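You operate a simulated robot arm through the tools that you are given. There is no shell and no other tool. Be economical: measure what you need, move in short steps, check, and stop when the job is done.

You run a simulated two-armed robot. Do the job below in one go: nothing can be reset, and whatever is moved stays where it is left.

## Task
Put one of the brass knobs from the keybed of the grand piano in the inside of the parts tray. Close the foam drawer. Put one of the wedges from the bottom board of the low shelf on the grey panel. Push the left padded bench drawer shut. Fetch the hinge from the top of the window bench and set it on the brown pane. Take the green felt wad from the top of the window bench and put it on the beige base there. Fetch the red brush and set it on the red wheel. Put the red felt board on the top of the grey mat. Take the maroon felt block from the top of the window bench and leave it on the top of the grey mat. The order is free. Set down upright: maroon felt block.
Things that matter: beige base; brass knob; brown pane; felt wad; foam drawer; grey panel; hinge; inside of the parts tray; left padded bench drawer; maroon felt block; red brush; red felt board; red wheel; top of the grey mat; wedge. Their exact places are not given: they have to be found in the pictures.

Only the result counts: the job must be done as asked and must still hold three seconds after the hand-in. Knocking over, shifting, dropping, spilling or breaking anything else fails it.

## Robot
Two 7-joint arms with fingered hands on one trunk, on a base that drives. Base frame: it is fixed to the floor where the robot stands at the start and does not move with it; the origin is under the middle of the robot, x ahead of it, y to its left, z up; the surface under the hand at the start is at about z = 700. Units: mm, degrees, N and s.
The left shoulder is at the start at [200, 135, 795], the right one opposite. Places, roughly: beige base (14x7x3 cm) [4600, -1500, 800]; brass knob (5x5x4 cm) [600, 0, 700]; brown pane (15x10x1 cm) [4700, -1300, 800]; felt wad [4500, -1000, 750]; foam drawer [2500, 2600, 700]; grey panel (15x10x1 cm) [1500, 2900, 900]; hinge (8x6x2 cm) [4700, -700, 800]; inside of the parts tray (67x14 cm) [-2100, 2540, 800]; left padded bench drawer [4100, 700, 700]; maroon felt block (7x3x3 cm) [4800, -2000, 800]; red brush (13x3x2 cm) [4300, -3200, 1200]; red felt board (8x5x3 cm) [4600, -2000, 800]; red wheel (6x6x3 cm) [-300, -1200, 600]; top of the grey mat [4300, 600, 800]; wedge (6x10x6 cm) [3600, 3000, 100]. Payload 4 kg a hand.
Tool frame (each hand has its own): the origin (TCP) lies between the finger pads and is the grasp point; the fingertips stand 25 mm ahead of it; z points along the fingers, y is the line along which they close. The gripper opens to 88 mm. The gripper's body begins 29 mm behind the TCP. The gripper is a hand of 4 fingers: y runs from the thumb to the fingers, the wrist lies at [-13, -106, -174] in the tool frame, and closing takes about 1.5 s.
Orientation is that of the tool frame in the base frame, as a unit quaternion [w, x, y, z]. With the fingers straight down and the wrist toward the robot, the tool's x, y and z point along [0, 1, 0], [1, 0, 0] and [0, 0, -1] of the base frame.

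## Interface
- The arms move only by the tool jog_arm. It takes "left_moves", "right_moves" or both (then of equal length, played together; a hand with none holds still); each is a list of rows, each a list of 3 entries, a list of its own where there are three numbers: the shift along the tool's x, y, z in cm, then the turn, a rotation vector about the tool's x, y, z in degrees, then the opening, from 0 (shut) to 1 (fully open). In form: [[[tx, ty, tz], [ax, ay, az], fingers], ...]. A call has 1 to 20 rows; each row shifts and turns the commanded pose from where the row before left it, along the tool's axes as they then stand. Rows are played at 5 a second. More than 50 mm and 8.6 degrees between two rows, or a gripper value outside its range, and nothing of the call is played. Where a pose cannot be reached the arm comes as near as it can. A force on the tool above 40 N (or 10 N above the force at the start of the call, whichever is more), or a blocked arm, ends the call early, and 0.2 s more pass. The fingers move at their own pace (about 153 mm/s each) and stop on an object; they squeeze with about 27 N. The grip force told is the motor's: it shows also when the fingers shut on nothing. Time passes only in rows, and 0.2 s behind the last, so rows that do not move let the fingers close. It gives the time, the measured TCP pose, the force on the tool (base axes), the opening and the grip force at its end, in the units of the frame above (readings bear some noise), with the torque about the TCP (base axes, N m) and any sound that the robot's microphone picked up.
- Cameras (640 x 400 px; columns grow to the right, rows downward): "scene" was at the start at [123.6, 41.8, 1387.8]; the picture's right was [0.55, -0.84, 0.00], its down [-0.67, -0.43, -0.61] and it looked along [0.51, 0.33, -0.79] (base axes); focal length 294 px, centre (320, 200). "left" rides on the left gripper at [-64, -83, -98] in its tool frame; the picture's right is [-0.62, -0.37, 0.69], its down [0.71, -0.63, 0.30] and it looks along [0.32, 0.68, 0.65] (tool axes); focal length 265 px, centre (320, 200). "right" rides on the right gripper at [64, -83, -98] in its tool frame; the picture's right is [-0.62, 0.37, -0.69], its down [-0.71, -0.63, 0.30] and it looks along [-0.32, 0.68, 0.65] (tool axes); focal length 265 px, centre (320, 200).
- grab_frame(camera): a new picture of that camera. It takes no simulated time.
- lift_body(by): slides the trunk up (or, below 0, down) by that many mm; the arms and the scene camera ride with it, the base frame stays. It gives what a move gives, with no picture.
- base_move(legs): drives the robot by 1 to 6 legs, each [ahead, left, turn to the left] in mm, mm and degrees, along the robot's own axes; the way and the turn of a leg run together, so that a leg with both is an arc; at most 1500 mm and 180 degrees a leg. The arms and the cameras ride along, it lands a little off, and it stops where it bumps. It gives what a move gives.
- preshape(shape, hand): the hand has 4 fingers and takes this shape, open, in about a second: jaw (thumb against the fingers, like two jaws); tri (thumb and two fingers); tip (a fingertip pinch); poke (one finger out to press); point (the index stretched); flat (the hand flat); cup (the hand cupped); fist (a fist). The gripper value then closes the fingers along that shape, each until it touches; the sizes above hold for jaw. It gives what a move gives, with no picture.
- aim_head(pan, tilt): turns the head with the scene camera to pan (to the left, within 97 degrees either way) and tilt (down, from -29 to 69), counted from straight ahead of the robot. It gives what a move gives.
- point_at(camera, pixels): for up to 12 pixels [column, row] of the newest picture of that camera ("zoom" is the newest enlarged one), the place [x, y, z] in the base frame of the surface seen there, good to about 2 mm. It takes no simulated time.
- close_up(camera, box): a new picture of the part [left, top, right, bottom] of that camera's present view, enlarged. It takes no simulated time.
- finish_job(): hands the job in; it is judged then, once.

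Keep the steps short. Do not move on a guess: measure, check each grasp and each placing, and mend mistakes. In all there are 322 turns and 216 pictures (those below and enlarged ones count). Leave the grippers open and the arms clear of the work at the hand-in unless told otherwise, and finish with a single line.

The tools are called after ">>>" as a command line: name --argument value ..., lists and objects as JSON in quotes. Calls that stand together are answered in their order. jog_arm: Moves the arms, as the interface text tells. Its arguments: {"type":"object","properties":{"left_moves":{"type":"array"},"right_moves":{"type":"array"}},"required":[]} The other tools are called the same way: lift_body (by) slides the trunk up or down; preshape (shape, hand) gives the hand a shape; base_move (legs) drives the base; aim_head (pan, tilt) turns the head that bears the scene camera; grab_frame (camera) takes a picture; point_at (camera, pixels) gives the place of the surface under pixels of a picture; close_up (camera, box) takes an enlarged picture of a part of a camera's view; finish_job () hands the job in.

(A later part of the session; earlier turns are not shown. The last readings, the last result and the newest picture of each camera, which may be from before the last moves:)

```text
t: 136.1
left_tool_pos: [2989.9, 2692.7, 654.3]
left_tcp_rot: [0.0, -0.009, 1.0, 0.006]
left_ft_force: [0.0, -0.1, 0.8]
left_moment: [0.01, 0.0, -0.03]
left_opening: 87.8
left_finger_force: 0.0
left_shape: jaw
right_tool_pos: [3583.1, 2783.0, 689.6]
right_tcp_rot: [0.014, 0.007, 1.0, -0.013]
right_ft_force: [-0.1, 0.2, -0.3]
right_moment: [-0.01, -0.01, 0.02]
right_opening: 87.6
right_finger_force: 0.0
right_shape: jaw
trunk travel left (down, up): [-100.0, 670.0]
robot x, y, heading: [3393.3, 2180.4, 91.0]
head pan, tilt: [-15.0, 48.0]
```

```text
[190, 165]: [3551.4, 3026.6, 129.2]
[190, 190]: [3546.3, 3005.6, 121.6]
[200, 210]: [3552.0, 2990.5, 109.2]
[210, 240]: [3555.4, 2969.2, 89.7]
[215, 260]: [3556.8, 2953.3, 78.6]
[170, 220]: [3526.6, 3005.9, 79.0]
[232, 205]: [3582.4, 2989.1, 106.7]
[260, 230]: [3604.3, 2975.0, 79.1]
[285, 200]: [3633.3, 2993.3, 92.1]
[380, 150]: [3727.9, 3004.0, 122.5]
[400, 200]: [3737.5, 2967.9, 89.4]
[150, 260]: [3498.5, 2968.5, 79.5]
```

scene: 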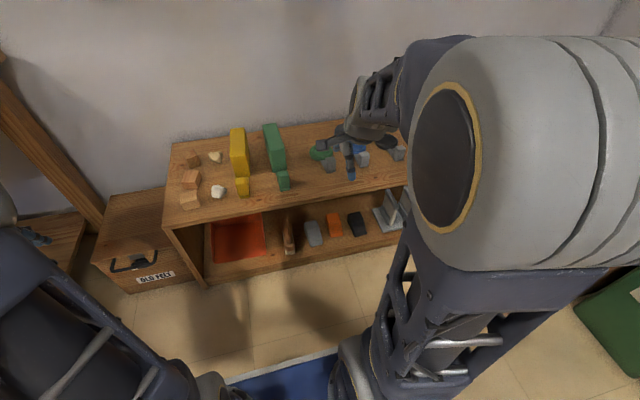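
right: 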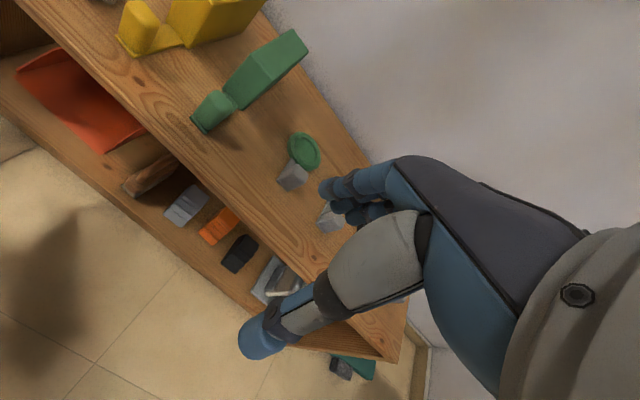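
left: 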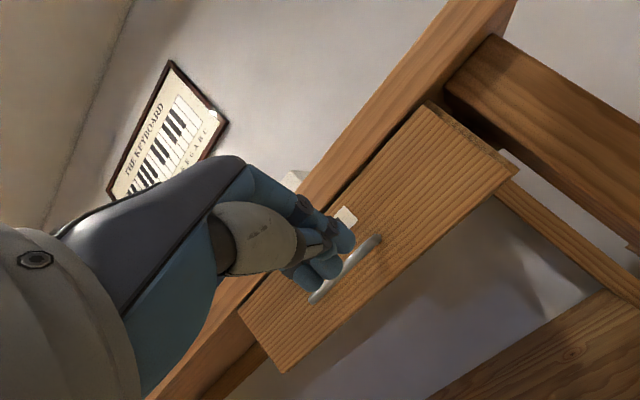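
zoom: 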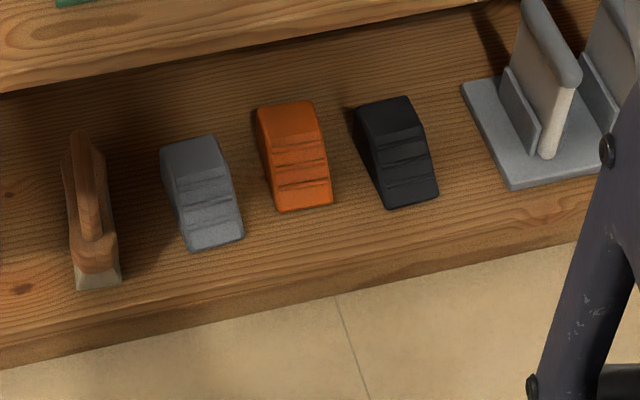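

The grey wedge is at x 3526–3582 and high at the back (z 130 at y≈3025), aligned with y. I'll grip it across x: yaw the right hand −90° and pitch it forward about 38°, still up here in free space.

>>> jog_arm --right_moves '[[[0, 0, 0], [0, 0, -8.3], 1], [[0, 0, 0], [0, 0, -8.3], 1], [[0, 0, 0], [0, 0, -8.3], 1], [[0, 0, 0], [0, 0, -8.3], 1], [[0, 0, 0], [0, 0, -8.3], 1], [[0, 0, 0], [0, 0, -8.3], 1], [[0, 0, 0], [0, 0, -8.3], 1], [[0, 0, 0], [0, 0, -8.3], 1], [[0, 0, 0], [0, 0, -8.3], 1], [[0, 0, 0], [0, 0, -8.3], 1], [[0, 0, 0], [0, 0, -8.0], 1], [[0, 0, 0], [0, -7.6, 0], 1], [[0, 0, 0], [0, -7.6, 0], 1], [[0, 0, 0], [0, -7.6, 0], 1], [[0, 0, 0], [0, -7.6, 0], 1], [[0, 0, 0], [0, -7.6, 0], 1], [[0, 0, 0], [0, 0, 0], 1]]'

>>> grab_frame --camera "scene"

>>> grab_frame --camera "right"

```text
t: 139.7
left_tool_pos: [2990.7, 2691.7, 653.7]
left_tcp_rot: [-0.001, -0.009, 1.0, 0.004]
left_ft_force: [-0.4, -0.5, 0.2]
left_moment: [0.02, -0.02, 0.01]
left_opening: 87.8
left_finger_force: 0.0
left_shape: jaw
right_tool_pos: [3581.6, 2782.0, 690.3]
right_tcp_rot: [-0.232, 0.675, -0.667, -0.214]
right_ft_force: [0.8, 1.2, -0.9]
right_moment: [0.01, -0.02, 0.01]
right_opening: 87.8
right_finger_force: 0.0
right_shape: jaw
trunk travel left (down, up): [-100.0, 670.0]
robot x, y, heading: [3393.4, 2182.8, 90.8]
head pan, tilt: [-15.0, 48.0]
```

```text
160 pictures are left
```

scene: 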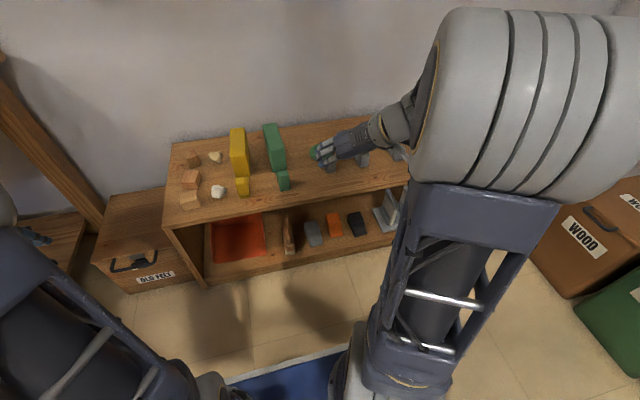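

```text
159 pictures are left
```

right: 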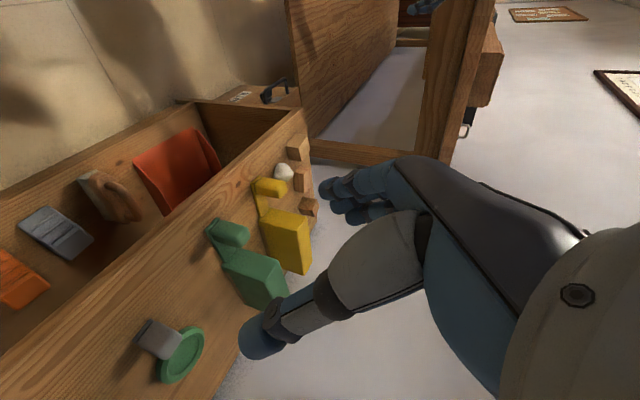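

Pose reached. Now I'll lower the hand in front of the shelf opening, down to z≈190.

>>> jog_arm --right_moves '[[[2.8, 0.25, 3.58], [0, 0, 0], 1], [[2.8, 0.25, 3.58], [0, 0, 0], 1], [[2.8, 0.25, 3.58], [0, 0, 0], 1], [[2.8, 0.25, 3.58], [0, 0, 0], 1], [[2.8, 0.25, 3.58], [0, 0, 0], 1], [[2.8, 0.25, 3.58], [0, 0, 0], 1], [[2.8, 0.25, 3.58], [0, 0, 0], 1], [[2.8, 0.25, 3.58], [0, 0, 0], 1], [[2.8, 0.25, 3.58], [0, 0, 0], 1], [[2.8, 0.25, 3.58], [0, 0, 0], 1], [[2.8, 0.25, 3.58], [0, 0, 0], 1], [[0, 0, 0], [0, 0, 0], 1]]'

>>> grab_frame --camera "scene"

>>> grab_frame --camera "right"

```text
t: 142.3
left_tool_pos: [2991.9, 2692.9, 654.2]
left_tcp_rot: [-0.002, -0.009, 1.0, 0.006]
left_ft_force: [0.1, 0.0, 0.4]
left_moment: [-0.04, 0.01, 0.0]
left_opening: 87.8
left_finger_force: 0.0
left_shape: jaw
right_tool_pos: [3568.5, 2773.8, 190.1]
right_tcp_rot: [-0.23, 0.677, -0.666, -0.213]
right_ft_force: [-0.2, -0.3, -0.1]
right_moment: [-0.04, 0.03, -0.02]
right_opening: 87.7
right_finger_force: 0.0
right_shape: jaw
trunk travel left (down, up): [-100.0, 670.0]
robot x, y, heading: [3390.5, 2179.4, 90.9]
head pan, tilt: [-15.0, 48.0]
```

```text
158 pictures are left
```

scene: 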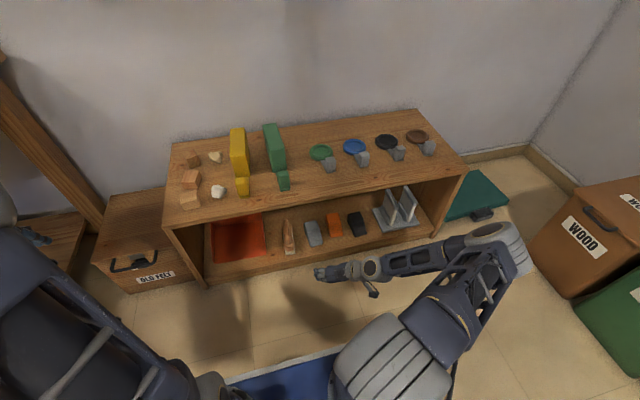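

```text
157 pictures are left
```

right: 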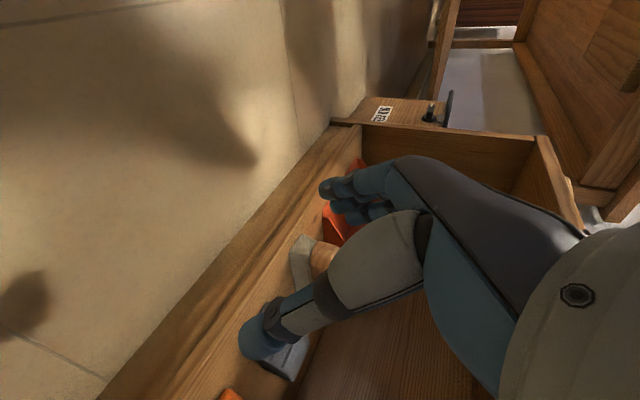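

The hand is aligned before the opening, but the forearm comes from the right. I'll go in by 100 mm first and watch the forearm.

>>> jog_arm --right_moves '[[[-2.63, 0.35, 2.05], [0, 0, 0], 1], [[-2.63, 0.35, 2.05], [0, 0, 0], 1], [[-2.63, 0.35, 2.05], [0, 0, 0], 1], [[0, 0, 0], [0, 0, 0], 1]]'

>>> grab_frame --camera "scene"

>>> grab_frame --camera "right"

```text
t: 143.3
left_tool_pos: [2990.4, 2691.8, 654.0]
left_tcp_rot: [-0.001, -0.009, 1.0, 0.005]
left_ft_force: [0.0, 0.6, 0.0]
left_moment: [0.0, -0.02, 0.01]
left_opening: 87.7
left_finger_force: 0.0
left_shape: jaw
right_tool_pos: [3557.9, 2871.6, 187.9]
right_tcp_rot: [-0.232, 0.675, -0.667, -0.213]
right_ft_force: [-0.6, -0.8, -0.5]
right_moment: [0.03, 0.0, 0.03]
right_opening: 88.1
right_finger_force: 0.1
right_shape: jaw
trunk travel left (down, up): [-100.0, 670.0]
robot x, y, heading: [3392.3, 2182.3, 90.9]
head pan, tilt: [-15.0, 48.0]
```

```text
156 pictures are left
```

scene: 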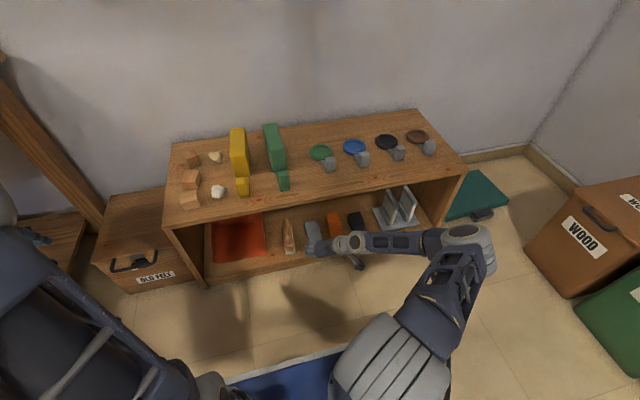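

```text
155 pictures are left
```

right: 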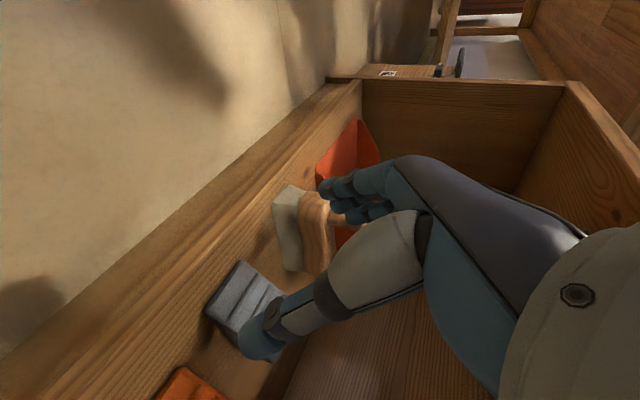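

>>> point_at --camera "scene" --pixels '[[460, 235], [485, 260], [405, 242], [408, 200], [392, 205], [430, 200], [350, 243]]'

>>> point_at --camera "right" --pixels '[[265, 345], [235, 290], [250, 265], [215, 310], [335, 190], [345, 207], [290, 195], [590, 95], [310, 180], [255, 300]]'

```text
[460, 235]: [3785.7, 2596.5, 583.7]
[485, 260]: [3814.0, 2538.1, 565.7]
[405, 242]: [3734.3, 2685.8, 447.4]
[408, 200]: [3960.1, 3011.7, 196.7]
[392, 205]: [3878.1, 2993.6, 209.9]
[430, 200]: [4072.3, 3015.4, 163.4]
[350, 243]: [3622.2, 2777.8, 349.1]
```

```text
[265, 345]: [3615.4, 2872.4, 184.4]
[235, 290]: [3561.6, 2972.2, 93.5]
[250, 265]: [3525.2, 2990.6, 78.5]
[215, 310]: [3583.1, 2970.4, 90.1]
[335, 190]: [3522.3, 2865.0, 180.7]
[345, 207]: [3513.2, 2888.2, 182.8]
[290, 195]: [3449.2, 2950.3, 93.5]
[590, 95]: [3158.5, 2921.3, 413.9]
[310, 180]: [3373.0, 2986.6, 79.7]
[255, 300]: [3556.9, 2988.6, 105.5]
```

Forearm rises out in front of the shelf, so it clears the board edge. I'll narrow the opening to 0.8 so the thumb stays clear of the orange wedge, drop to z≈150, then go in to y≈3015 at z≈124.

>>> jog_arm --right_moves '[[[1.17, 0.2, 1.5], [0, 0, 0], 0.8], [[1.17, 0.2, 1.5], [0, 0, 0], 0.8], [[0, 0, 0], [0, 0, 0], 0.8], [[-1.93, 0, 2.17], [0, 0, 0], 0.8], [[-1.93, 0, 2.17], [0, 0, 0], 0.8], [[-1.93, 0, 2.17], [0, 0, 0], 0.8], [[0, 0, 0], [0, 0, 0], 0.8]]'

>>> grab_frame --camera "right"

>>> grab_frame --camera "scene"

```text
t: 144.9
left_tool_pos: [2990.4, 2693.1, 652.9]
left_tcp_rot: [-0.002, -0.01, 1.0, 0.006]
left_ft_force: [0.0, -0.8, 0.2]
left_moment: [0.01, -0.01, 0.01]
left_opening: 87.9
left_finger_force: 0.1
left_shape: jaw
right_tool_pos: [3555.3, 2955.4, 130.9]
right_tcp_rot: [-0.231, 0.676, -0.666, -0.214]
right_ft_force: [-0.8, -0.4, 0.3]
right_moment: [-0.01, 0.02, -0.03]
right_opening: 70.6
right_finger_force: 0.1
right_shape: jaw
trunk travel left (down, up): [-100.0, 670.0]
robot x, y, heading: [3392.6, 2184.8, 91.0]
head pan, tilt: [-15.0, 48.0]
```

```text
154 pictures are left
```

right: 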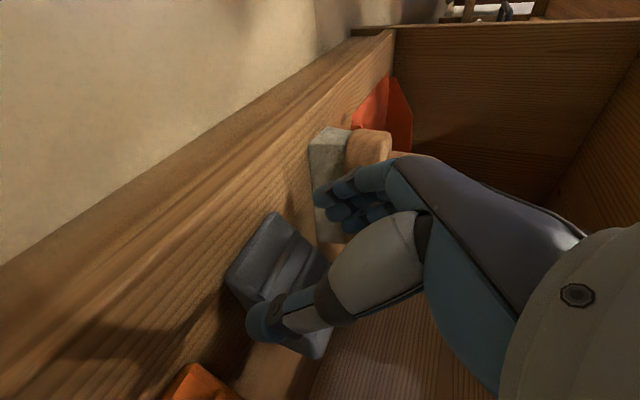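

```text
153 pictures are left
```

scene: 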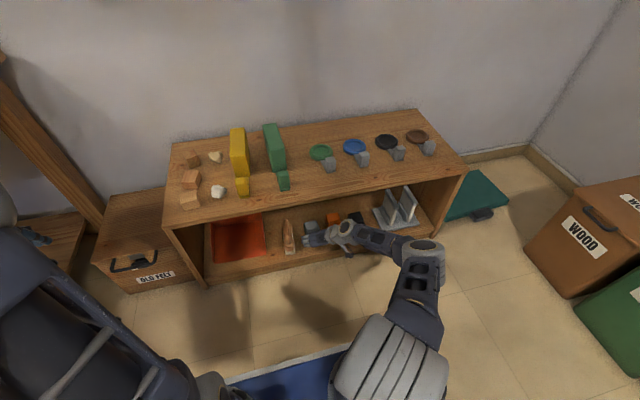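

The wedge sits between thumb and fingers. I'll go 60 mm deeper, then close.

>>> jog_arm --right_moves '[[[-1.43, 0, 1.4], [0, 0, 0], 0.8], [[-1.43, 0, 1.4], [0, 0, 0], 0.8], [[-1.43, 0, 1.4], [0, 0, 0], 0.8], [[0, 0, 0], [0, 0, 0], 0.8], [[0, 0, 0], [0, 0, 0], 0.6], [[0, 0, 0], [0, 0, 0], 0.4], [[0, 0, 0], [0, 0, 0], 0], [[0, 0, 0], [0, 0, 0], 0], [[0, 0, 0], [0, 0, 0], 0], [[0, 0, 0], [0, 0, 0], 0], [[0, 0, 0], [0, 0, 0], 0], [[0, 0, 0], [0, 0, 0], 0]]'

>>> grab_frame --camera "right"

```text
t: 147.5
left_tool_pos: [2991.6, 2694.0, 654.6]
left_tcp_rot: [-0.001, -0.009, 1.0, 0.005]
left_ft_force: [0.0, -0.7, -0.4]
left_moment: [-0.01, -0.01, 0.01]
left_opening: 88.0
left_finger_force: 0.1
left_shape: jaw
right_tool_pos: [3554.1, 3012.5, 121.8]
right_tcp_rot: [-0.23, 0.676, -0.667, -0.213]
right_ft_force: [0.1, 1.0, 0.3]
right_moment: [0.03, -0.04, 0.07]
right_opening: 50.2
right_finger_force: 27.4
right_shape: jaw
trunk travel left (down, up): [-100.0, 670.0]
robot x, y, heading: [3392.8, 2182.4, 90.8]
head pan, tilt: [-15.0, 48.0]
```

```text
152 pictures are left
```

right: 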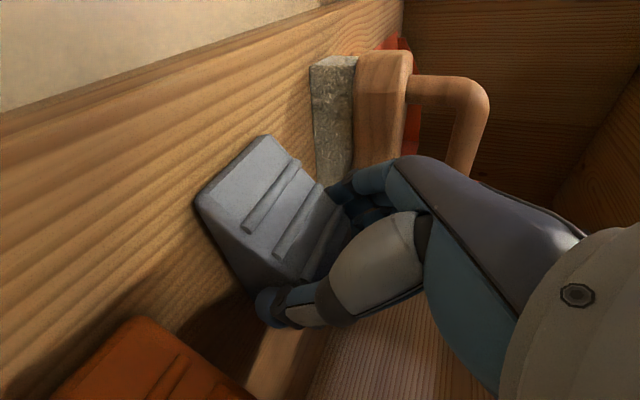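

Gripped (opening 50). I'll lift 40 mm, back straight out of the shelf, then raise.

>>> jog_arm --right_moves '[[[-1.23, 0, -1.58], [0, 0, 0], 0], [[-1.23, 0, -1.58], [0, 0, 0], 0], [[0, 0, 0], [0, 0, 0], 0], [[3.15, 0, -2.47], [0, 0, 0], 0], [[3.15, 0, -2.47], [0, 0, 0], 0], [[3.15, 0, -2.47], [0, 0, 0], 0], [[3.15, 0, -2.47], [0, 0, 0], 0], [[3.15, 0, -2.47], [0, 0, 0], 0], [[3.15, 0, -2.47], [0, 0, 0], 0], [[0, 0, 0], [0, 0, 0], 0]]'

>>> grab_frame --camera "right"

```text
t: 149.7
left_tool_pos: [2990.9, 2692.8, 653.3]
left_tcp_rot: [0.0, -0.01, 1.0, 0.005]
left_ft_force: [-0.6, -1.0, -1.0]
left_moment: [0.03, 0.01, -0.01]
left_opening: 87.9
left_finger_force: 0.1
left_shape: jaw
right_tool_pos: [3553.2, 2775.6, 168.4]
right_tcp_rot: [-0.231, 0.675, -0.667, -0.213]
right_ft_force: [-0.2, -0.9, -1.7]
right_moment: [0.01, 0.0, -0.01]
right_opening: 50.0
right_finger_force: 27.3
right_shape: jaw
trunk travel left (down, up): [-100.0, 670.0]
robot x, y, heading: [3393.2, 2184.6, 90.8]
head pan, tilt: [-15.0, 48.0]
```

```text
151 pictures are left
```

right: 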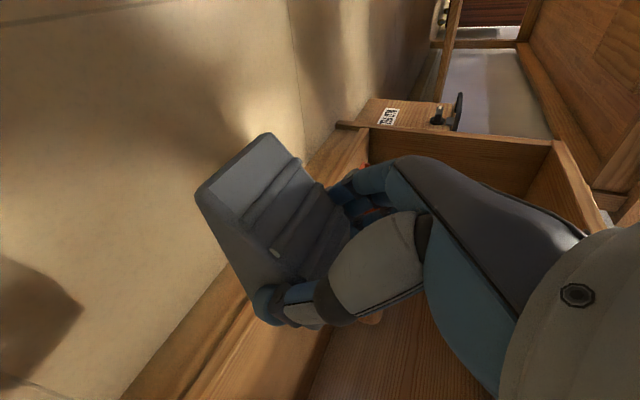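

Out and held. Now I'll raise the hand 500 mm and the trunk 300 mm.

>>> jog_arm --right_moves '[[[-2.8, 0, -3.58], [0, 0, 0], 0], [[-2.8, 0, -3.58], [0, 0, 0], 0], [[-2.8, 0, -3.58], [0, 0, 0], 0], [[-2.8, 0, -3.58], [0, 0, 0], 0], [[-2.8, 0, -3.58], [0, 0, 0], 0], [[-2.8, 0, -3.58], [0, 0, 0], 0], [[-2.8, 0, -3.58], [0, 0, 0], 0], [[-2.8, 0, -3.58], [0, 0, 0], 0], [[-2.8, 0, -3.58], [0, 0, 0], 0], [[-2.8, 0, -3.58], [0, 0, 0], 0], [[-2.8, 0, -3.58], [0, 0, 0], 0], [[0, 0, 0], [0, 0, 0], 0]]'

>>> lift_body --by 300

>>> grab_frame --camera "scene"

```text
t: 152.3
left_tool_pos: [2991.3, 2692.8, 653.7]
left_tcp_rot: [0.0, -0.01, 1.0, 0.006]
left_ft_force: [-0.9, 0.1, -0.6]
left_moment: [0.01, -0.04, 0.0]
left_opening: 87.7
left_finger_force: 0.1
left_shape: jaw
right_tool_pos: [3539.4, 2788.3, 669.5]
right_tcp_rot: [-0.231, 0.676, -0.667, -0.213]
right_ft_force: [0.2, -0.1, -2.2]
right_moment: [-0.01, 0.01, -0.01]
right_opening: 49.5
right_finger_force: 26.5
right_shape: jaw
trunk travel left (down, up): [-100.0, 670.0]
robot x, y, heading: [3394.8, 2180.8, 90.9]
head pan, tilt: [-15.0, 48.0]
```

```text
t: 155.3
left_tool_pos: [2989.5, 2692.0, 953.7]
left_tcp_rot: [0.0, -0.009, 1.0, 0.006]
left_ft_force: [0.3, -0.2, 0.3]
left_moment: [0.01, 0.05, 0.0]
left_opening: 87.9
left_finger_force: 0.1
left_shape: jaw
right_tool_pos: [3539.8, 2788.4, 969.0]
right_tcp_rot: [-0.231, 0.676, -0.667, -0.213]
right_ft_force: [0.5, 0.0, -2.6]
right_moment: [-0.05, -0.01, -0.01]
right_opening: 49.8
right_finger_force: 27.2
right_shape: jaw
trunk travel left (down, up): [-400.0, 370.0]
robot x, y, heading: [3394.5, 2184.1, 90.7]
head pan, tilt: [-15.0, 48.0]
```

```text
150 pictures are left
```

scene: 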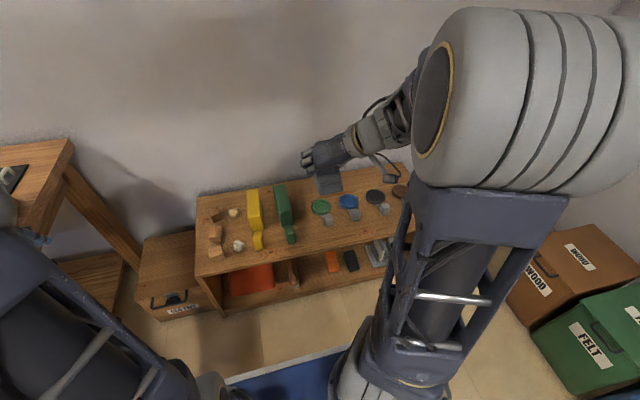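

Held well. I'll raise 120 mm more for clearance, back off to y≈1990, and strafe left along the bench to x≈1300.

>>> lift_body --by 120

>>> base_move --legs '[[-195, 0, -0.8], [0, 1045, 0], [0, 1045, 0]]'

>>> grab_frame --camera "scene"

>>> grab_frame --camera "right"

```text
t: 156.8
left_tool_pos: [2991.0, 2692.5, 1073.7]
left_tcp_rot: [-0.001, -0.01, 1.0, 0.005]
left_ft_force: [-1.1, -0.2, 0.3]
left_moment: [0.0, 0.03, -0.01]
left_opening: 87.8
left_finger_force: 0.0
left_shape: jaw
right_tool_pos: [3540.2, 2787.7, 1088.3]
right_tcp_rot: [-0.231, 0.676, -0.666, -0.213]
right_ft_force: [0.0, -1.0, -1.2]
right_moment: [-0.04, 0.0, -0.02]
right_opening: 49.6
right_finger_force: 26.8
right_shape: jaw
trunk travel left (down, up): [-520.0, 250.0]
robot x, y, heading: [3390.3, 2179.5, 91.1]
head pan, tilt: [-15.0, 48.0]
```

```text
t: 168.4
left_tool_pos: [890.0, 2471.9, 1073.0]
left_tcp_rot: [-0.001, -0.011, 1.0, 0.006]
left_ft_force: [0.3, -0.2, -0.3]
left_moment: [0.02, 0.01, 0.01]
left_opening: 87.9
left_finger_force: 0.1
left_shape: jaw
right_tool_pos: [1439.2, 2567.9, 1088.7]
right_tcp_rot: [-0.23, 0.676, -0.667, -0.214]
right_ft_force: [0.1, 0.2, -1.7]
right_moment: [-0.03, 0.01, -0.01]
right_opening: 50.0
right_finger_force: 26.8
right_shape: jaw
trunk travel left (down, up): [-520.0, 250.0]
robot x, y, heading: [1290.4, 1964.4, 90.6]
head pan, tilt: [-15.0, 48.0]
```

```text
149 pictures are left
```

scene: 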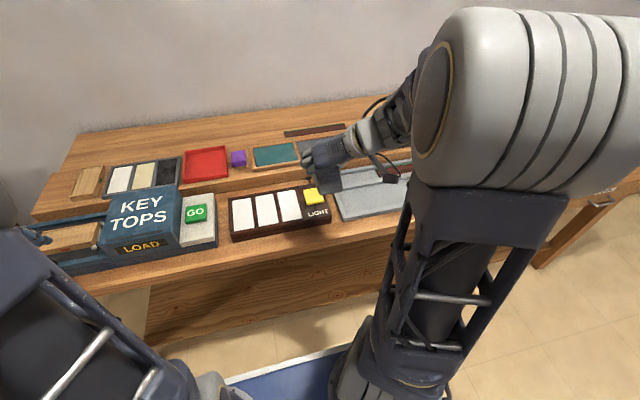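

```text
148 pictures are left
```

right: 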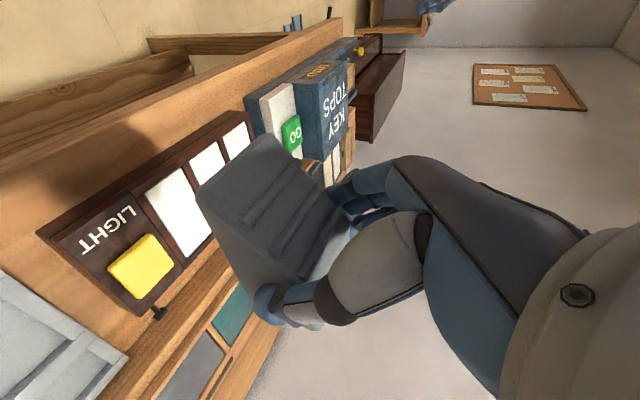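

The grey panel appears in the hand view at (190,365), beside the teal one. I'll measure it.

>>> point_at --camera "right" --pixels '[[190, 365], [205, 340], [215, 365], [170, 390], [230, 315], [195, 320], [110, 345]]'

>>> point_at --camera "scene" --pixels '[[277, 155], [252, 165], [298, 148], [350, 195], [312, 195], [318, 132], [205, 165]]'

>>> aim_head --pan -40 --tilt 40

>>> grab_frame --camera "scene"

```text
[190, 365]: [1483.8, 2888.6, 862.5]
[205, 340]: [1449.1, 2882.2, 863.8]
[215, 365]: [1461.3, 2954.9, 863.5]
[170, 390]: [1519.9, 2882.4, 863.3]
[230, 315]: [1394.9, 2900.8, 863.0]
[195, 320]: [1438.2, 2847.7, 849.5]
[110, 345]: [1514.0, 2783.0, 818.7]
```

```text
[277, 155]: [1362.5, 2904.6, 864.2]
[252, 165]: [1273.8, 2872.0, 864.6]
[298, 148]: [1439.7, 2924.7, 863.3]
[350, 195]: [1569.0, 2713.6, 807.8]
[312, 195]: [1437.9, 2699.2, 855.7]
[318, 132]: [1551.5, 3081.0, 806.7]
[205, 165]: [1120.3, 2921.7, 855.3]
```

```text
t: 169.2
left_tool_pos: [890.3, 2471.9, 1073.3]
left_tcp_rot: [-0.001, -0.01, 1.0, 0.005]
left_ft_force: [0.5, -0.2, -0.2]
left_moment: [0.0, 0.0, -0.01]
left_opening: 87.9
left_finger_force: 0.0
left_shape: jaw
right_tool_pos: [1439.7, 2569.3, 1088.2]
right_tcp_rot: [-0.23, 0.676, -0.667, -0.213]
right_ft_force: [-0.2, -0.3, -2.3]
right_moment: [0.01, -0.02, 0.0]
right_opening: 49.6
right_finger_force: 26.8
right_shape: jaw
trunk travel left (down, up): [-520.0, 250.0]
robot x, y, heading: [1293.3, 1963.2, 90.9]
head pan, tilt: [-40.0, 40.0]
```

```text
147 pictures are left
```

scene: 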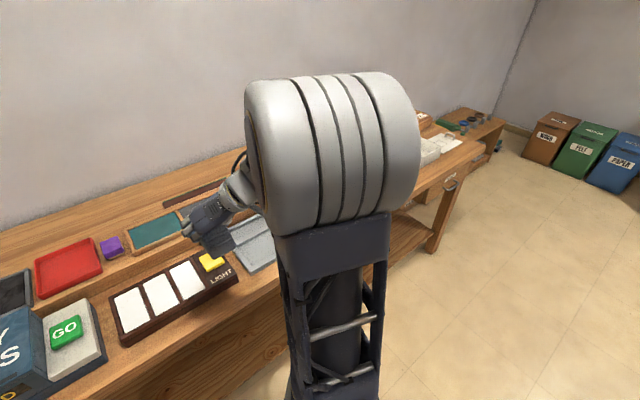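

Grey panel is centred at about (1510,2910), surface z≈862.5. I'll move the base 120 mm forward, then bring the wedge above the panel.

>>> base_move --legs '[[120, 0, -0.5]]'

>>> jog_arm --right_moves '[[[-2.8, -1.1, 2.3], [0, 0, 0], 0], [[-2.9, -1.1, 2.3], [0, 0, 0], 0], [[-2.9, -1.1, 2.3], [0, 0, 0], 0], [[-2.9, -1.1, 2.3], [0, 0, 0], 0], [[-2.9, -1.1, 2.3], [0, 0, 0], 0], [[-2.9, -1.0, 2.3], [0, 0, 0], 0], [[0, 0, 0], [0, 0, 0], 0]]'

>>> grab_frame --camera "right"

```text
t: 170.5
left_tool_pos: [891.9, 2595.8, 1073.4]
left_tcp_rot: [-0.001, -0.007, 1.0, 0.005]
left_ft_force: [0.1, 0.2, -0.2]
left_moment: [0.02, 0.01, 0.0]
left_opening: 88.0
left_finger_force: 0.0
left_shape: jaw
right_tool_pos: [1442.9, 2687.2, 1088.9]
right_tcp_rot: [-0.232, 0.673, -0.669, -0.212]
right_ft_force: [0.0, 0.0, -2.2]
right_moment: [-0.06, -0.04, -0.01]
right_opening: 49.9
right_finger_force: 27.2
right_shape: jaw
trunk travel left (down, up): [-520.0, 250.0]
robot x, y, heading: [1289.9, 2081.7, 90.5]
head pan, tilt: [-40.0, 40.0]
```

```text
t: 172.1
left_tool_pos: [891.9, 2594.4, 1074.7]
left_tcp_rot: [-0.001, -0.006, 1.0, 0.005]
left_ft_force: [0.1, -0.1, 0.3]
left_moment: [-0.01, 0.0, 0.0]
left_opening: 88.0
left_finger_force: 0.0
left_shape: jaw
right_tool_pos: [1511.5, 2908.0, 1080.5]
right_tcp_rot: [-0.231, 0.674, -0.669, -0.212]
right_ft_force: [0.4, 0.1, -2.5]
right_moment: [0.01, -0.01, 0.0]
right_opening: 49.6
right_finger_force: 27.4
right_shape: jaw
trunk travel left (down, up): [-520.0, 250.0]
robot x, y, heading: [1292.9, 2082.7, 90.5]
head pan, tilt: [-40.0, 40.0]
```

```text
146 pictures are left
```

right: 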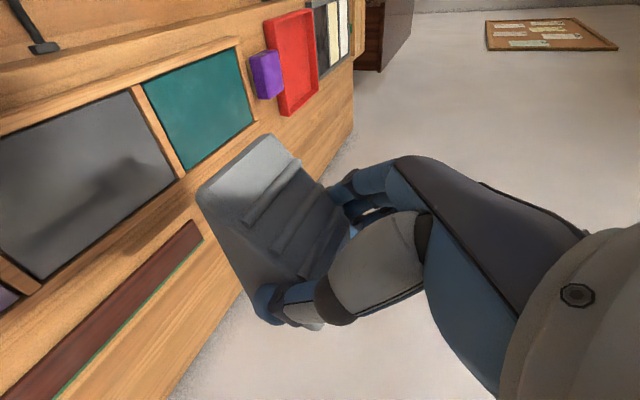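

>>> point_at --camera "right" --pixels '[[130, 98], [172, 178], [45, 272], [5, 180], [90, 180], [150, 130], [185, 170], [20, 278]]'

```text
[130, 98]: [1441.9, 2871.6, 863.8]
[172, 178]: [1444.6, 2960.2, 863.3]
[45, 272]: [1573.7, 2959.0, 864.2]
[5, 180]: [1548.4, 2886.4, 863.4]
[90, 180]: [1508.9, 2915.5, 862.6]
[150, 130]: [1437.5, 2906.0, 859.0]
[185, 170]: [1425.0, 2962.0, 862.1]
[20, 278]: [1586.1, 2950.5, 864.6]
```

Panel spans x 1439–1579, y 2865–2963, and the hand is over its centre. I'll lower it to just above contact.

>>> jog_arm --right_moves '[[[2.3, 0, 3.1], [0, 0, 0], 0], [[2.3, 0, 3.1], [0, 0, 0], 0], [[2.3, 0, 3.1], [0, 0, 0], 0], [[2.2, 0, 3.1], [0, 0, 0], 0], [[0.5, 0, 0.7], [0, 0, 0], 0], [[0.3, 0, 0.5], [0, 0, 0], 0], [[0, 0, 0], [0, 0, 0], 0]]'

>>> grab_frame --camera "right"

```text
t: 173.7
left_tool_pos: [892.8, 2595.5, 1073.5]
left_tcp_rot: [0.0, -0.007, 1.0, 0.005]
left_ft_force: [0.3, -0.2, -1.3]
left_moment: [0.02, 0.0, 0.0]
left_opening: 87.9
left_finger_force: 0.1
left_shape: jaw
right_tool_pos: [1513.2, 2911.2, 915.1]
right_tcp_rot: [-0.232, 0.674, -0.669, -0.213]
right_ft_force: [-0.6, -0.1, -1.7]
right_moment: [-0.02, -0.02, -0.01]
right_opening: 49.6
right_finger_force: 26.9
right_shape: jaw
trunk travel left (down, up): [-520.0, 250.0]
robot x, y, heading: [1292.4, 2088.3, 90.2]
head pan, tilt: [-40.0, 40.0]
```

```text
145 pictures are left
```

right: 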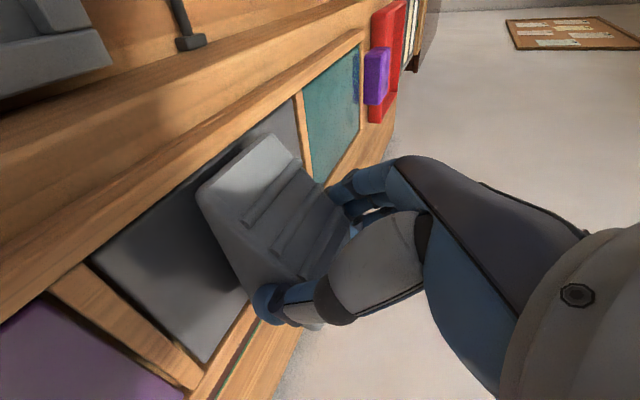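

>>> jog_arm --right_moves '[[[0.12, 0, 0.16], [0, 0, 0], 0], [[0.12, 0, 0.16], [0, 0, 0], 0], [[0.12, 0, 0.16], [0, 0, 0], 0], [[0.12, 0, 0.16], [0, 0, 0], 0], [[0, 0, 0], [0, 0, 0], 0]]'

>>> point_at --camera "right" --pixels '[[195, 190], [200, 200], [270, 135]]'

>>> close_up --camera "right" --box '[120, 110, 370, 360]'

```text
t: 174.9
left_tool_pos: [893.5, 2595.4, 1073.8]
left_tcp_rot: [-0.001, -0.006, 1.0, 0.005]
left_ft_force: [-0.2, 0.9, -0.1]
left_moment: [0.01, -0.02, -0.03]
left_opening: 87.8
left_finger_force: 0.1
left_shape: jaw
right_tool_pos: [1512.1, 2910.4, 907.3]
right_tcp_rot: [-0.232, 0.674, -0.669, -0.212]
right_ft_force: [0.7, 3.2, 2.6]
right_moment: [0.04, -0.03, -0.03]
right_opening: 49.5
right_finger_force: 26.9
right_shape: jaw
trunk travel left (down, up): [-520.0, 250.0]
robot x, y, heading: [1291.4, 2086.5, 90.6]
head pan, tilt: [-40.0, 40.0]
```

```text
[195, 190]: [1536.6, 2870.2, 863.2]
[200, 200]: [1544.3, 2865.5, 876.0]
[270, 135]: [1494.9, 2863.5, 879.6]
```

```text
1.60 times, centred on (245, 235) of right
```

zoom: 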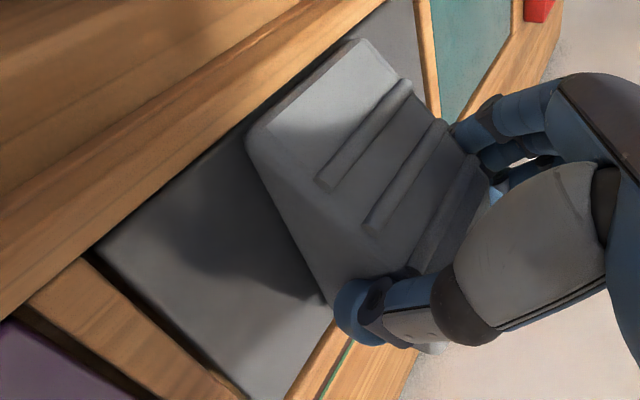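

Contact is felt (about +4 N), so the wedge is resting. I'll release to 0.75 and back off up and away.

>>> jog_arm --right_moves '[[[0, 0, 0], [0, 0, 0], 0.65], [[0, 0, 0], [0, 0, 0], 0.75], [[0, 0, 0], [0, 0, 0], 0.75], [[0, 0, 0], [0, 0, 0], 0.75]]'

>>> jog_arm --right_moves '[[[-0.3, 0, -0.8], [0, 0, 0], 0.8], [[0, 0, -3], [0, 0, 0], 0.85], [[0, 0, -4], [0, 0, 0], 0.9], [[-1.5, 0, -4], [0, 0, 0], 1], [[0, 0, -4], [0, 0, 0], 1], [[0, 0, -4], [0, 0, 0], 1], [[0, 0, -4], [0, 0, 0], 1], [[0, 0, 0], [0, 0, 0], 1]]'

>>> grab_frame --camera "right"

```text
t: 175.9
left_tool_pos: [892.2, 2595.2, 1073.3]
left_tcp_rot: [-0.002, -0.007, 1.0, 0.006]
left_ft_force: [-1.2, 0.0, 0.4]
left_moment: [0.01, 0.03, 0.01]
left_opening: 87.7
left_finger_force: 0.1
left_shape: jaw
right_tool_pos: [1512.7, 2910.2, 906.0]
right_tcp_rot: [-0.232, 0.674, -0.669, -0.213]
right_ft_force: [0.7, -0.7, -0.1]
right_moment: [-0.01, 0.03, -0.02]
right_opening: 65.4
right_finger_force: 0.1
right_shape: jaw
trunk travel left (down, up): [-520.0, 250.0]
robot x, y, heading: [1293.3, 2083.1, 90.9]
head pan, tilt: [-40.0, 40.0]
```

```text
t: 177.7
left_tool_pos: [893.5, 2595.3, 1073.4]
left_tcp_rot: [-0.001, -0.007, 1.0, 0.005]
left_ft_force: [0.5, -0.2, 0.0]
left_moment: [0.02, 0.0, 0.0]
left_opening: 87.8
left_finger_force: 0.0
left_shape: jaw
right_tool_pos: [1506.9, 2780.8, 1107.7]
right_tcp_rot: [-0.231, 0.674, -0.669, -0.213]
right_ft_force: [-0.8, -1.0, -0.2]
right_moment: [0.0, 0.01, 0.01]
right_opening: 87.5
right_finger_force: 0.0
right_shape: jaw
trunk travel left (down, up): [-520.0, 250.0]
robot x, y, heading: [1290.2, 2083.3, 90.3]
head pan, tilt: [-40.0, 40.0]
```

```text
143 pictures are left
```

right: 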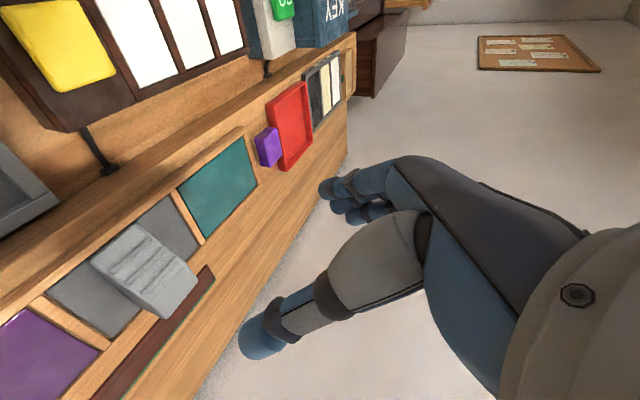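

The wedge sits on the grey panel. I'll return the right hand to its neutral pose, back off, and turn toward +x.

>>> jog_arm --right_moves '[[[0, 0, 0], [0, 7.6, 0], 1], [[0, 0, 0], [0, 7.6, 0], 1], [[0, 0, 0], [0, 7.6, 0], 1], [[0, 0, 0], [0, 7.6, 0], 1], [[0, 0, 0], [0, 7.6, 0], 1], [[0, 0, 0], [0, 0, 8.3], 1], [[0, 0, 0], [0, 0, 8.3], 1], [[0, 0, 0], [0, 0, 8.3], 1], [[0, 0, 0], [0, 0, 8.3], 1], [[0, 0, 0], [0, 0, 8.3], 1], [[0, 0, 0], [0, 0, 8.3], 1], [[0, 0, 0], [0, 0, 8.3], 1], [[0, 0, 0], [0, 0, 8.3], 1], [[0, 0, 0], [0, 0, 8.3], 1], [[0, 0, 0], [0, 0, 8.3], 1], [[0, 0, 0], [0, 0, 7], 1], [[1, -4, 0], [0, 0, 0], 1], [[1, -4, 0], [0, 0, 0], 1], [[1, -4, 0], [0, 0, 0], 1]]'

>>> base_move --legs '[[-160, 0, 0], [0, 0, -90.5], [1400, 0, 0], [300, 0, 0]]'

>>> aim_head --pan -20 --tilt 25

>>> grab_frame --camera "scene"

```text
t: 181.7
left_tool_pos: [893.9, 2595.5, 1073.4]
left_tcp_rot: [-0.001, -0.006, 1.0, 0.005]
left_ft_force: [0.1, -0.3, 0.0]
left_moment: [0.01, 0.02, -0.03]
left_opening: 87.7
left_finger_force: 0.1
left_shape: jaw
right_tool_pos: [1476.0, 2661.6, 1108.1]
right_tcp_rot: [0.013, 0.002, 1.0, -0.012]
right_ft_force: [0.7, -0.2, 0.1]
right_moment: [0.01, -0.02, -0.04]
right_opening: 87.7
right_finger_force: 0.0
right_shape: jaw
trunk travel left (down, up): [-520.0, 250.0]
robot x, y, heading: [1292.3, 2081.8, 90.9]
head pan, tilt: [-40.0, 40.0]
```

```text
t: 195.1
left_tool_pos: [3491.6, 2393.0, 1073.9]
left_tcp_rot: [0.002, 0.691, 0.723, 0.005]
left_ft_force: [0.3, -0.6, -0.6]
left_moment: [0.02, 0.0, 0.01]
left_opening: 87.8
left_finger_force: 0.1
left_shape: jaw
right_tool_pos: [3577.3, 1811.2, 1107.0]
right_tcp_rot: [0.002, 0.696, 0.718, -0.018]
right_ft_force: [0.0, 0.0, -0.4]
right_moment: [-0.01, 0.0, 0.01]
right_opening: 87.6
right_finger_force: 0.0
right_shape: jaw
trunk travel left (down, up): [-520.0, 250.0]
robot x, y, heading: [2990.3, 1976.6, 2.4]
head pan, tilt: [-40.0, 40.0]
```

```text
t: 195.9
left_tool_pos: [3492.0, 2392.1, 1074.3]
left_tcp_rot: [0.004, 0.691, 0.723, 0.004]
left_ft_force: [0.1, -0.3, 0.2]
left_moment: [-0.01, -0.02, 0.0]
left_opening: 87.9
left_finger_force: 0.1
left_shape: jaw
right_tool_pos: [3576.7, 1811.8, 1107.7]
right_tcp_rot: [0.001, 0.696, 0.718, -0.018]
right_ft_force: [-0.1, 0.1, -0.1]
right_moment: [-0.03, -0.02, 0.0]
right_opening: 87.5
right_finger_force: 0.1
right_shape: jaw
trunk travel left (down, up): [-520.0, 250.0]
robot x, y, heading: [2995.4, 1976.2, 2.4]
head pan, tilt: [-20.0, 25.0]
```

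```text
142 pictures are left
```

scene: 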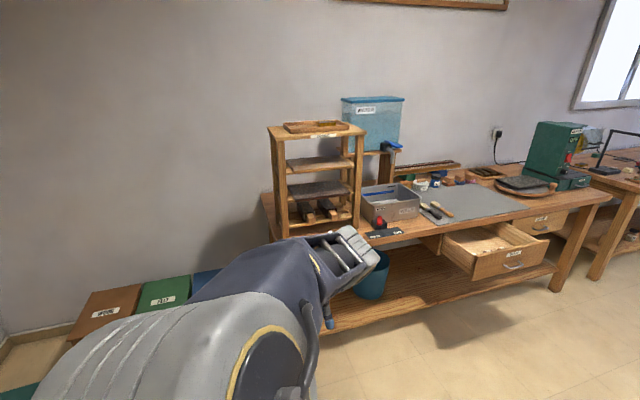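

The padded bench: the left drawer is open at (495,255), with the grey mat on top at (470,205). I'll zoom and measure.

>>> close_up --camera "scene" --box '[370, 150, 620, 300]'

>>> point_at --camera "scene" --pixels '[[475, 270], [545, 245], [512, 265], [500, 240], [440, 232], [540, 225], [425, 192], [520, 210], [460, 222], [487, 192], [555, 285], [435, 208]]'

```text
2.56 times, centred on (495, 225) of scene
```

zoom: 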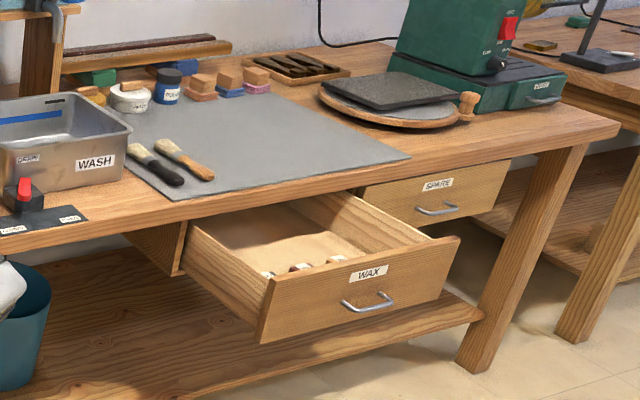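

```text
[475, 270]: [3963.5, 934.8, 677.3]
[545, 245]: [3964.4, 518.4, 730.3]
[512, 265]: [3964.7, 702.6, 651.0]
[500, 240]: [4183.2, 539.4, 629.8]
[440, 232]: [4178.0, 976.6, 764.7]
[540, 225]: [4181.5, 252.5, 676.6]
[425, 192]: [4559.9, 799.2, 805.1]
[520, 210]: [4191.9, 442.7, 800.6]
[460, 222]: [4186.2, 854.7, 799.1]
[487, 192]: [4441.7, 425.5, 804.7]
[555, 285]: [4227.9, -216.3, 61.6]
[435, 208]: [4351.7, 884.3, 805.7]
```

The WAX drawer front is at x=3963 (y 500–940), and the closed SPARE one at x=4181, so it needs about 218 mm of push. I'll drive to about (3260,1000), facing the bench.

>>> base_move --legs '[[0, 0, -2.4], [0, -975, 0], [265, 0, 0]]'

>>> lift_body --by -120

>>> aim_head --pan 0 --tilt 40

>>> grab_frame --camera "scene"

```text
t: 202.8
left_tool_pos: [3773.8, 1416.1, 1074.2]
left_tcp_rot: [0.003, 0.707, 0.707, 0.004]
left_ft_force: [0.4, 0.0, 0.2]
left_moment: [0.04, 0.01, -0.01]
left_opening: 87.9
left_finger_force: 0.0
left_shape: jaw
right_tool_pos: [3832.3, 833.4, 1107.5]
right_tcp_rot: [0.001, 0.712, 0.702, -0.019]
right_ft_force: [0.7, 0.8, 0.1]
right_moment: [0.02, -0.05, -0.01]
right_opening: 87.6
right_finger_force: 0.1
right_shape: jaw
trunk travel left (down, up): [-520.0, 250.0]
robot x, y, heading: [3252.0, 1027.6, -0.1]
head pan, tilt: [-20.0, 25.0]
```

```text
t: 204.3
left_tool_pos: [3772.4, 1418.0, 953.2]
left_tcp_rot: [0.003, 0.707, 0.707, 0.005]
left_ft_force: [-0.6, 1.3, -0.1]
left_moment: [-0.01, -0.03, 0.03]
left_opening: 87.8
left_finger_force: 0.0
left_shape: jaw
right_tool_pos: [3833.1, 832.8, 987.9]
right_tcp_rot: [0.001, 0.712, 0.702, -0.019]
right_ft_force: [-0.4, -0.3, 0.4]
right_moment: [0.03, 0.02, 0.01]
right_opening: 87.5
right_finger_force: 0.1
right_shape: jaw
trunk travel left (down, up): [-400.0, 370.0]
robot x, y, heading: [3256.0, 1023.6, -0.3]
head pan, tilt: [-20.0, 25.0]
```

```text
t: 205.1
left_tool_pos: [3774.0, 1416.5, 953.3]
left_tcp_rot: [0.002, 0.706, 0.708, 0.005]
left_ft_force: [0.2, -0.4, 0.2]
left_moment: [0.01, 0.01, 0.03]
left_opening: 87.8
left_finger_force: 0.0
left_shape: jaw
right_tool_pos: [3833.3, 832.6, 987.7]
right_tcp_rot: [0.001, 0.712, 0.701, -0.018]
right_ft_force: [-0.9, 0.4, 0.2]
right_moment: [-0.02, 0.03, -0.01]
right_opening: 87.9
right_finger_force: 0.1
right_shape: jaw
trunk travel left (down, up): [-400.0, 370.0]
robot x, y, heading: [3257.6, 1023.8, 0.0]
head pan, tilt: [0.0, 40.0]
```

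```text
140 pictures are left
```

scene: 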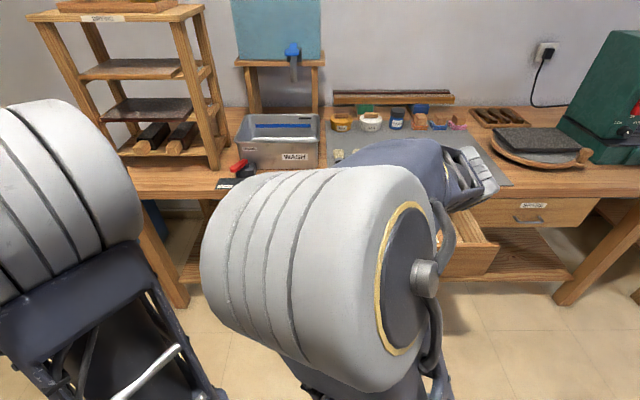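

I'll back 100 mm for room. Then I'll lower the closed right hand in front of the panel's left part (y≈833) and pitch it forward.

>>> base_move --legs '[[-100, 0, 0]]'

>>> jog_arm --right_moves '[[[0, 3.2, 0], [0, 0, 0], 0], [[0, 3.2, 0], [0, 0, 0], 0], [[0, 3.2, 0], [0, 0, 0], 0], [[0, 3.2, 0], [0, 0, 0], 0], [[0, 0, 3.95], [0, 0, 0], 0], [[0, 0, 3.95], [0, 0, 0], 0], [[0, 0, 3.95], [0, 0, 0], 0], [[0, 0, 3.95], [0, 0, 0], 0], [[0, 0, 3.95], [0, 0, 0], 0], [[0, 0, 3.95], [0, 0, 0], 0], [[0, 0, 3.95], [0, 0, 0], 0], [[0, 0, 3.95], [0, 0, 0], 0], [[0, 0, 0], [-8.5, 0, 0], 0], [[0, 0, 0], [-8.5, 0, 0], 0], [[0, 0, 0], [-8.5, 0, 0], 0], [[0, 0, 0], [-8.5, 0, 0], 0], [[0, 0, 0], [-8.5, 0, 0], 0], [[0, 0, 0], [-8.5, 0, 0], 0], [[0, 0, 0], [-8.5, 0, 0], 0], [[0, 0, 0], [0, 0, 0], 0]]'

>>> grab_frame --camera "right"

```text
t: 206.3
left_tool_pos: [3671.7, 1416.1, 953.9]
left_tcp_rot: [0.003, 0.707, 0.707, 0.003]
left_ft_force: [0.3, 0.0, -0.1]
left_moment: [-0.01, 0.0, -0.01]
left_opening: 87.9
left_finger_force: 0.1
left_shape: jaw
right_tool_pos: [3729.1, 833.2, 987.3]
right_tcp_rot: [0.0, 0.713, 0.701, -0.018]
right_ft_force: [-0.6, 0.1, -0.4]
right_moment: [0.01, 0.0, -0.01]
right_opening: 87.6
right_finger_force: 0.1
right_shape: jaw
trunk travel left (down, up): [-400.0, 370.0]
robot x, y, heading: [3151.4, 1024.3, -0.2]
head pan, tilt: [0.0, 40.0]
```

```text
t: 210.5
left_tool_pos: [3671.4, 1417.1, 953.5]
left_tcp_rot: [0.003, 0.707, 0.707, 0.005]
left_ft_force: [1.1, 0.4, -1.0]
left_moment: [-0.01, 0.0, 0.02]
left_opening: 87.7
left_finger_force: 0.0
left_shape: jaw
right_tool_pos: [3849.8, 821.6, 668.8]
right_tcp_rot: [0.355, 0.618, 0.618, 0.332]
right_ft_force: [-0.9, -0.8, -0.3]
right_moment: [-0.01, 0.04, 0.04]
right_opening: 0.3
right_finger_force: 27.0
right_shape: jaw
trunk travel left (down, up): [-400.0, 370.0]
robot x, y, heading: [3150.3, 1025.3, -0.4]
head pan, tilt: [0.0, 40.0]
```

```text
139 pictures are left
```

right: 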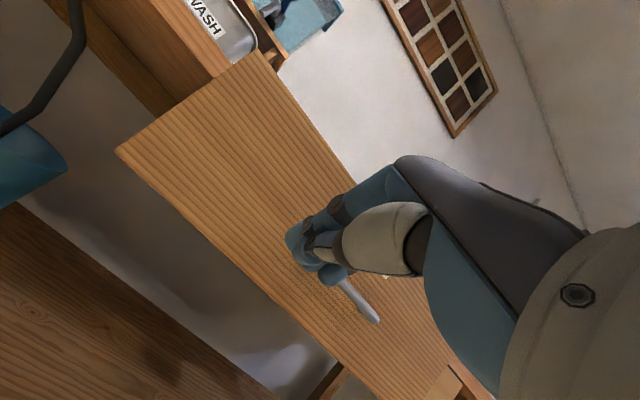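

>>> point_at --camera "right" --pixels '[[345, 283], [370, 312], [250, 180], [300, 240], [325, 275], [140, 150], [330, 165]]'

```text
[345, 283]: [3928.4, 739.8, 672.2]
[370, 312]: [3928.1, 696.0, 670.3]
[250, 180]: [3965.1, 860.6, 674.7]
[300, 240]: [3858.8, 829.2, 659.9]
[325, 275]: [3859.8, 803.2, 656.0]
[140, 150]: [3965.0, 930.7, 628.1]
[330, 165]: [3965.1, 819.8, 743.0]
```

Fingers (y≈800–830) clear the handle (y<745). I'll push forward 270 mm first.

>>> jog_arm --right_moves '[[[0, 1.5, 2.6], [0, 0, 0], 0], [[0, 1.5, 2.6], [0, 0, 0], 0], [[0, 1.5, 2.6], [0, 0, 0], 0], [[0, 1.5, 2.6], [0, 0, 0], 0], [[0, 1.5, 2.6], [0, 0, 0], 0], [[0, 1.5, 2.6], [0, 0, 0], 0], [[0, 1.5, 2.6], [0, 0, 0], 0], [[0, 1.5, 2.6], [0, 0, 0], 0], [[0, 1.5, 2.6], [0, 0, 0], 0], [[0, 0, 0], [0, 0, 0], 0]]'

>>> grab_frame --camera "right"

```text
t: 212.7
left_tool_pos: [3671.7, 1417.6, 954.6]
left_tcp_rot: [0.003, 0.706, 0.708, 0.004]
left_ft_force: [0.4, -1.4, 0.2]
left_moment: [-0.03, 0.01, 0.0]
left_opening: 87.9
left_finger_force: 0.1
left_shape: jaw
right_tool_pos: [4119.6, 818.7, 659.6]
right_tcp_rot: [0.354, 0.619, 0.618, 0.332]
right_ft_force: [0.2, 0.2, -0.3]
right_moment: [-0.02, -0.01, 0.03]
right_opening: 0.0
right_finger_force: 27.3
right_shape: jaw
trunk travel left (down, up): [-400.0, 370.0]
robot x, y, heading: [3152.4, 1025.8, -0.3]
head pan, tilt: [0.0, 40.0]
```

```text
138 pictures are left
```

right: 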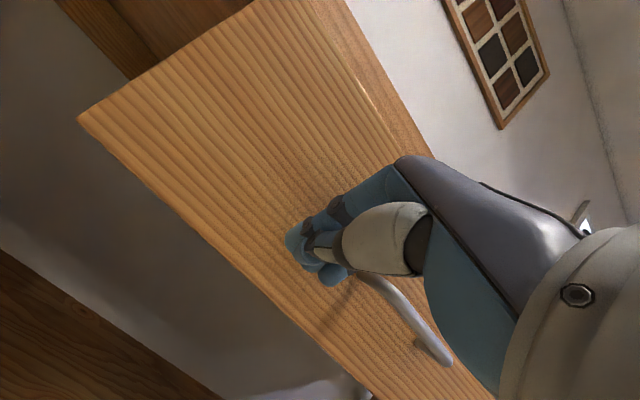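

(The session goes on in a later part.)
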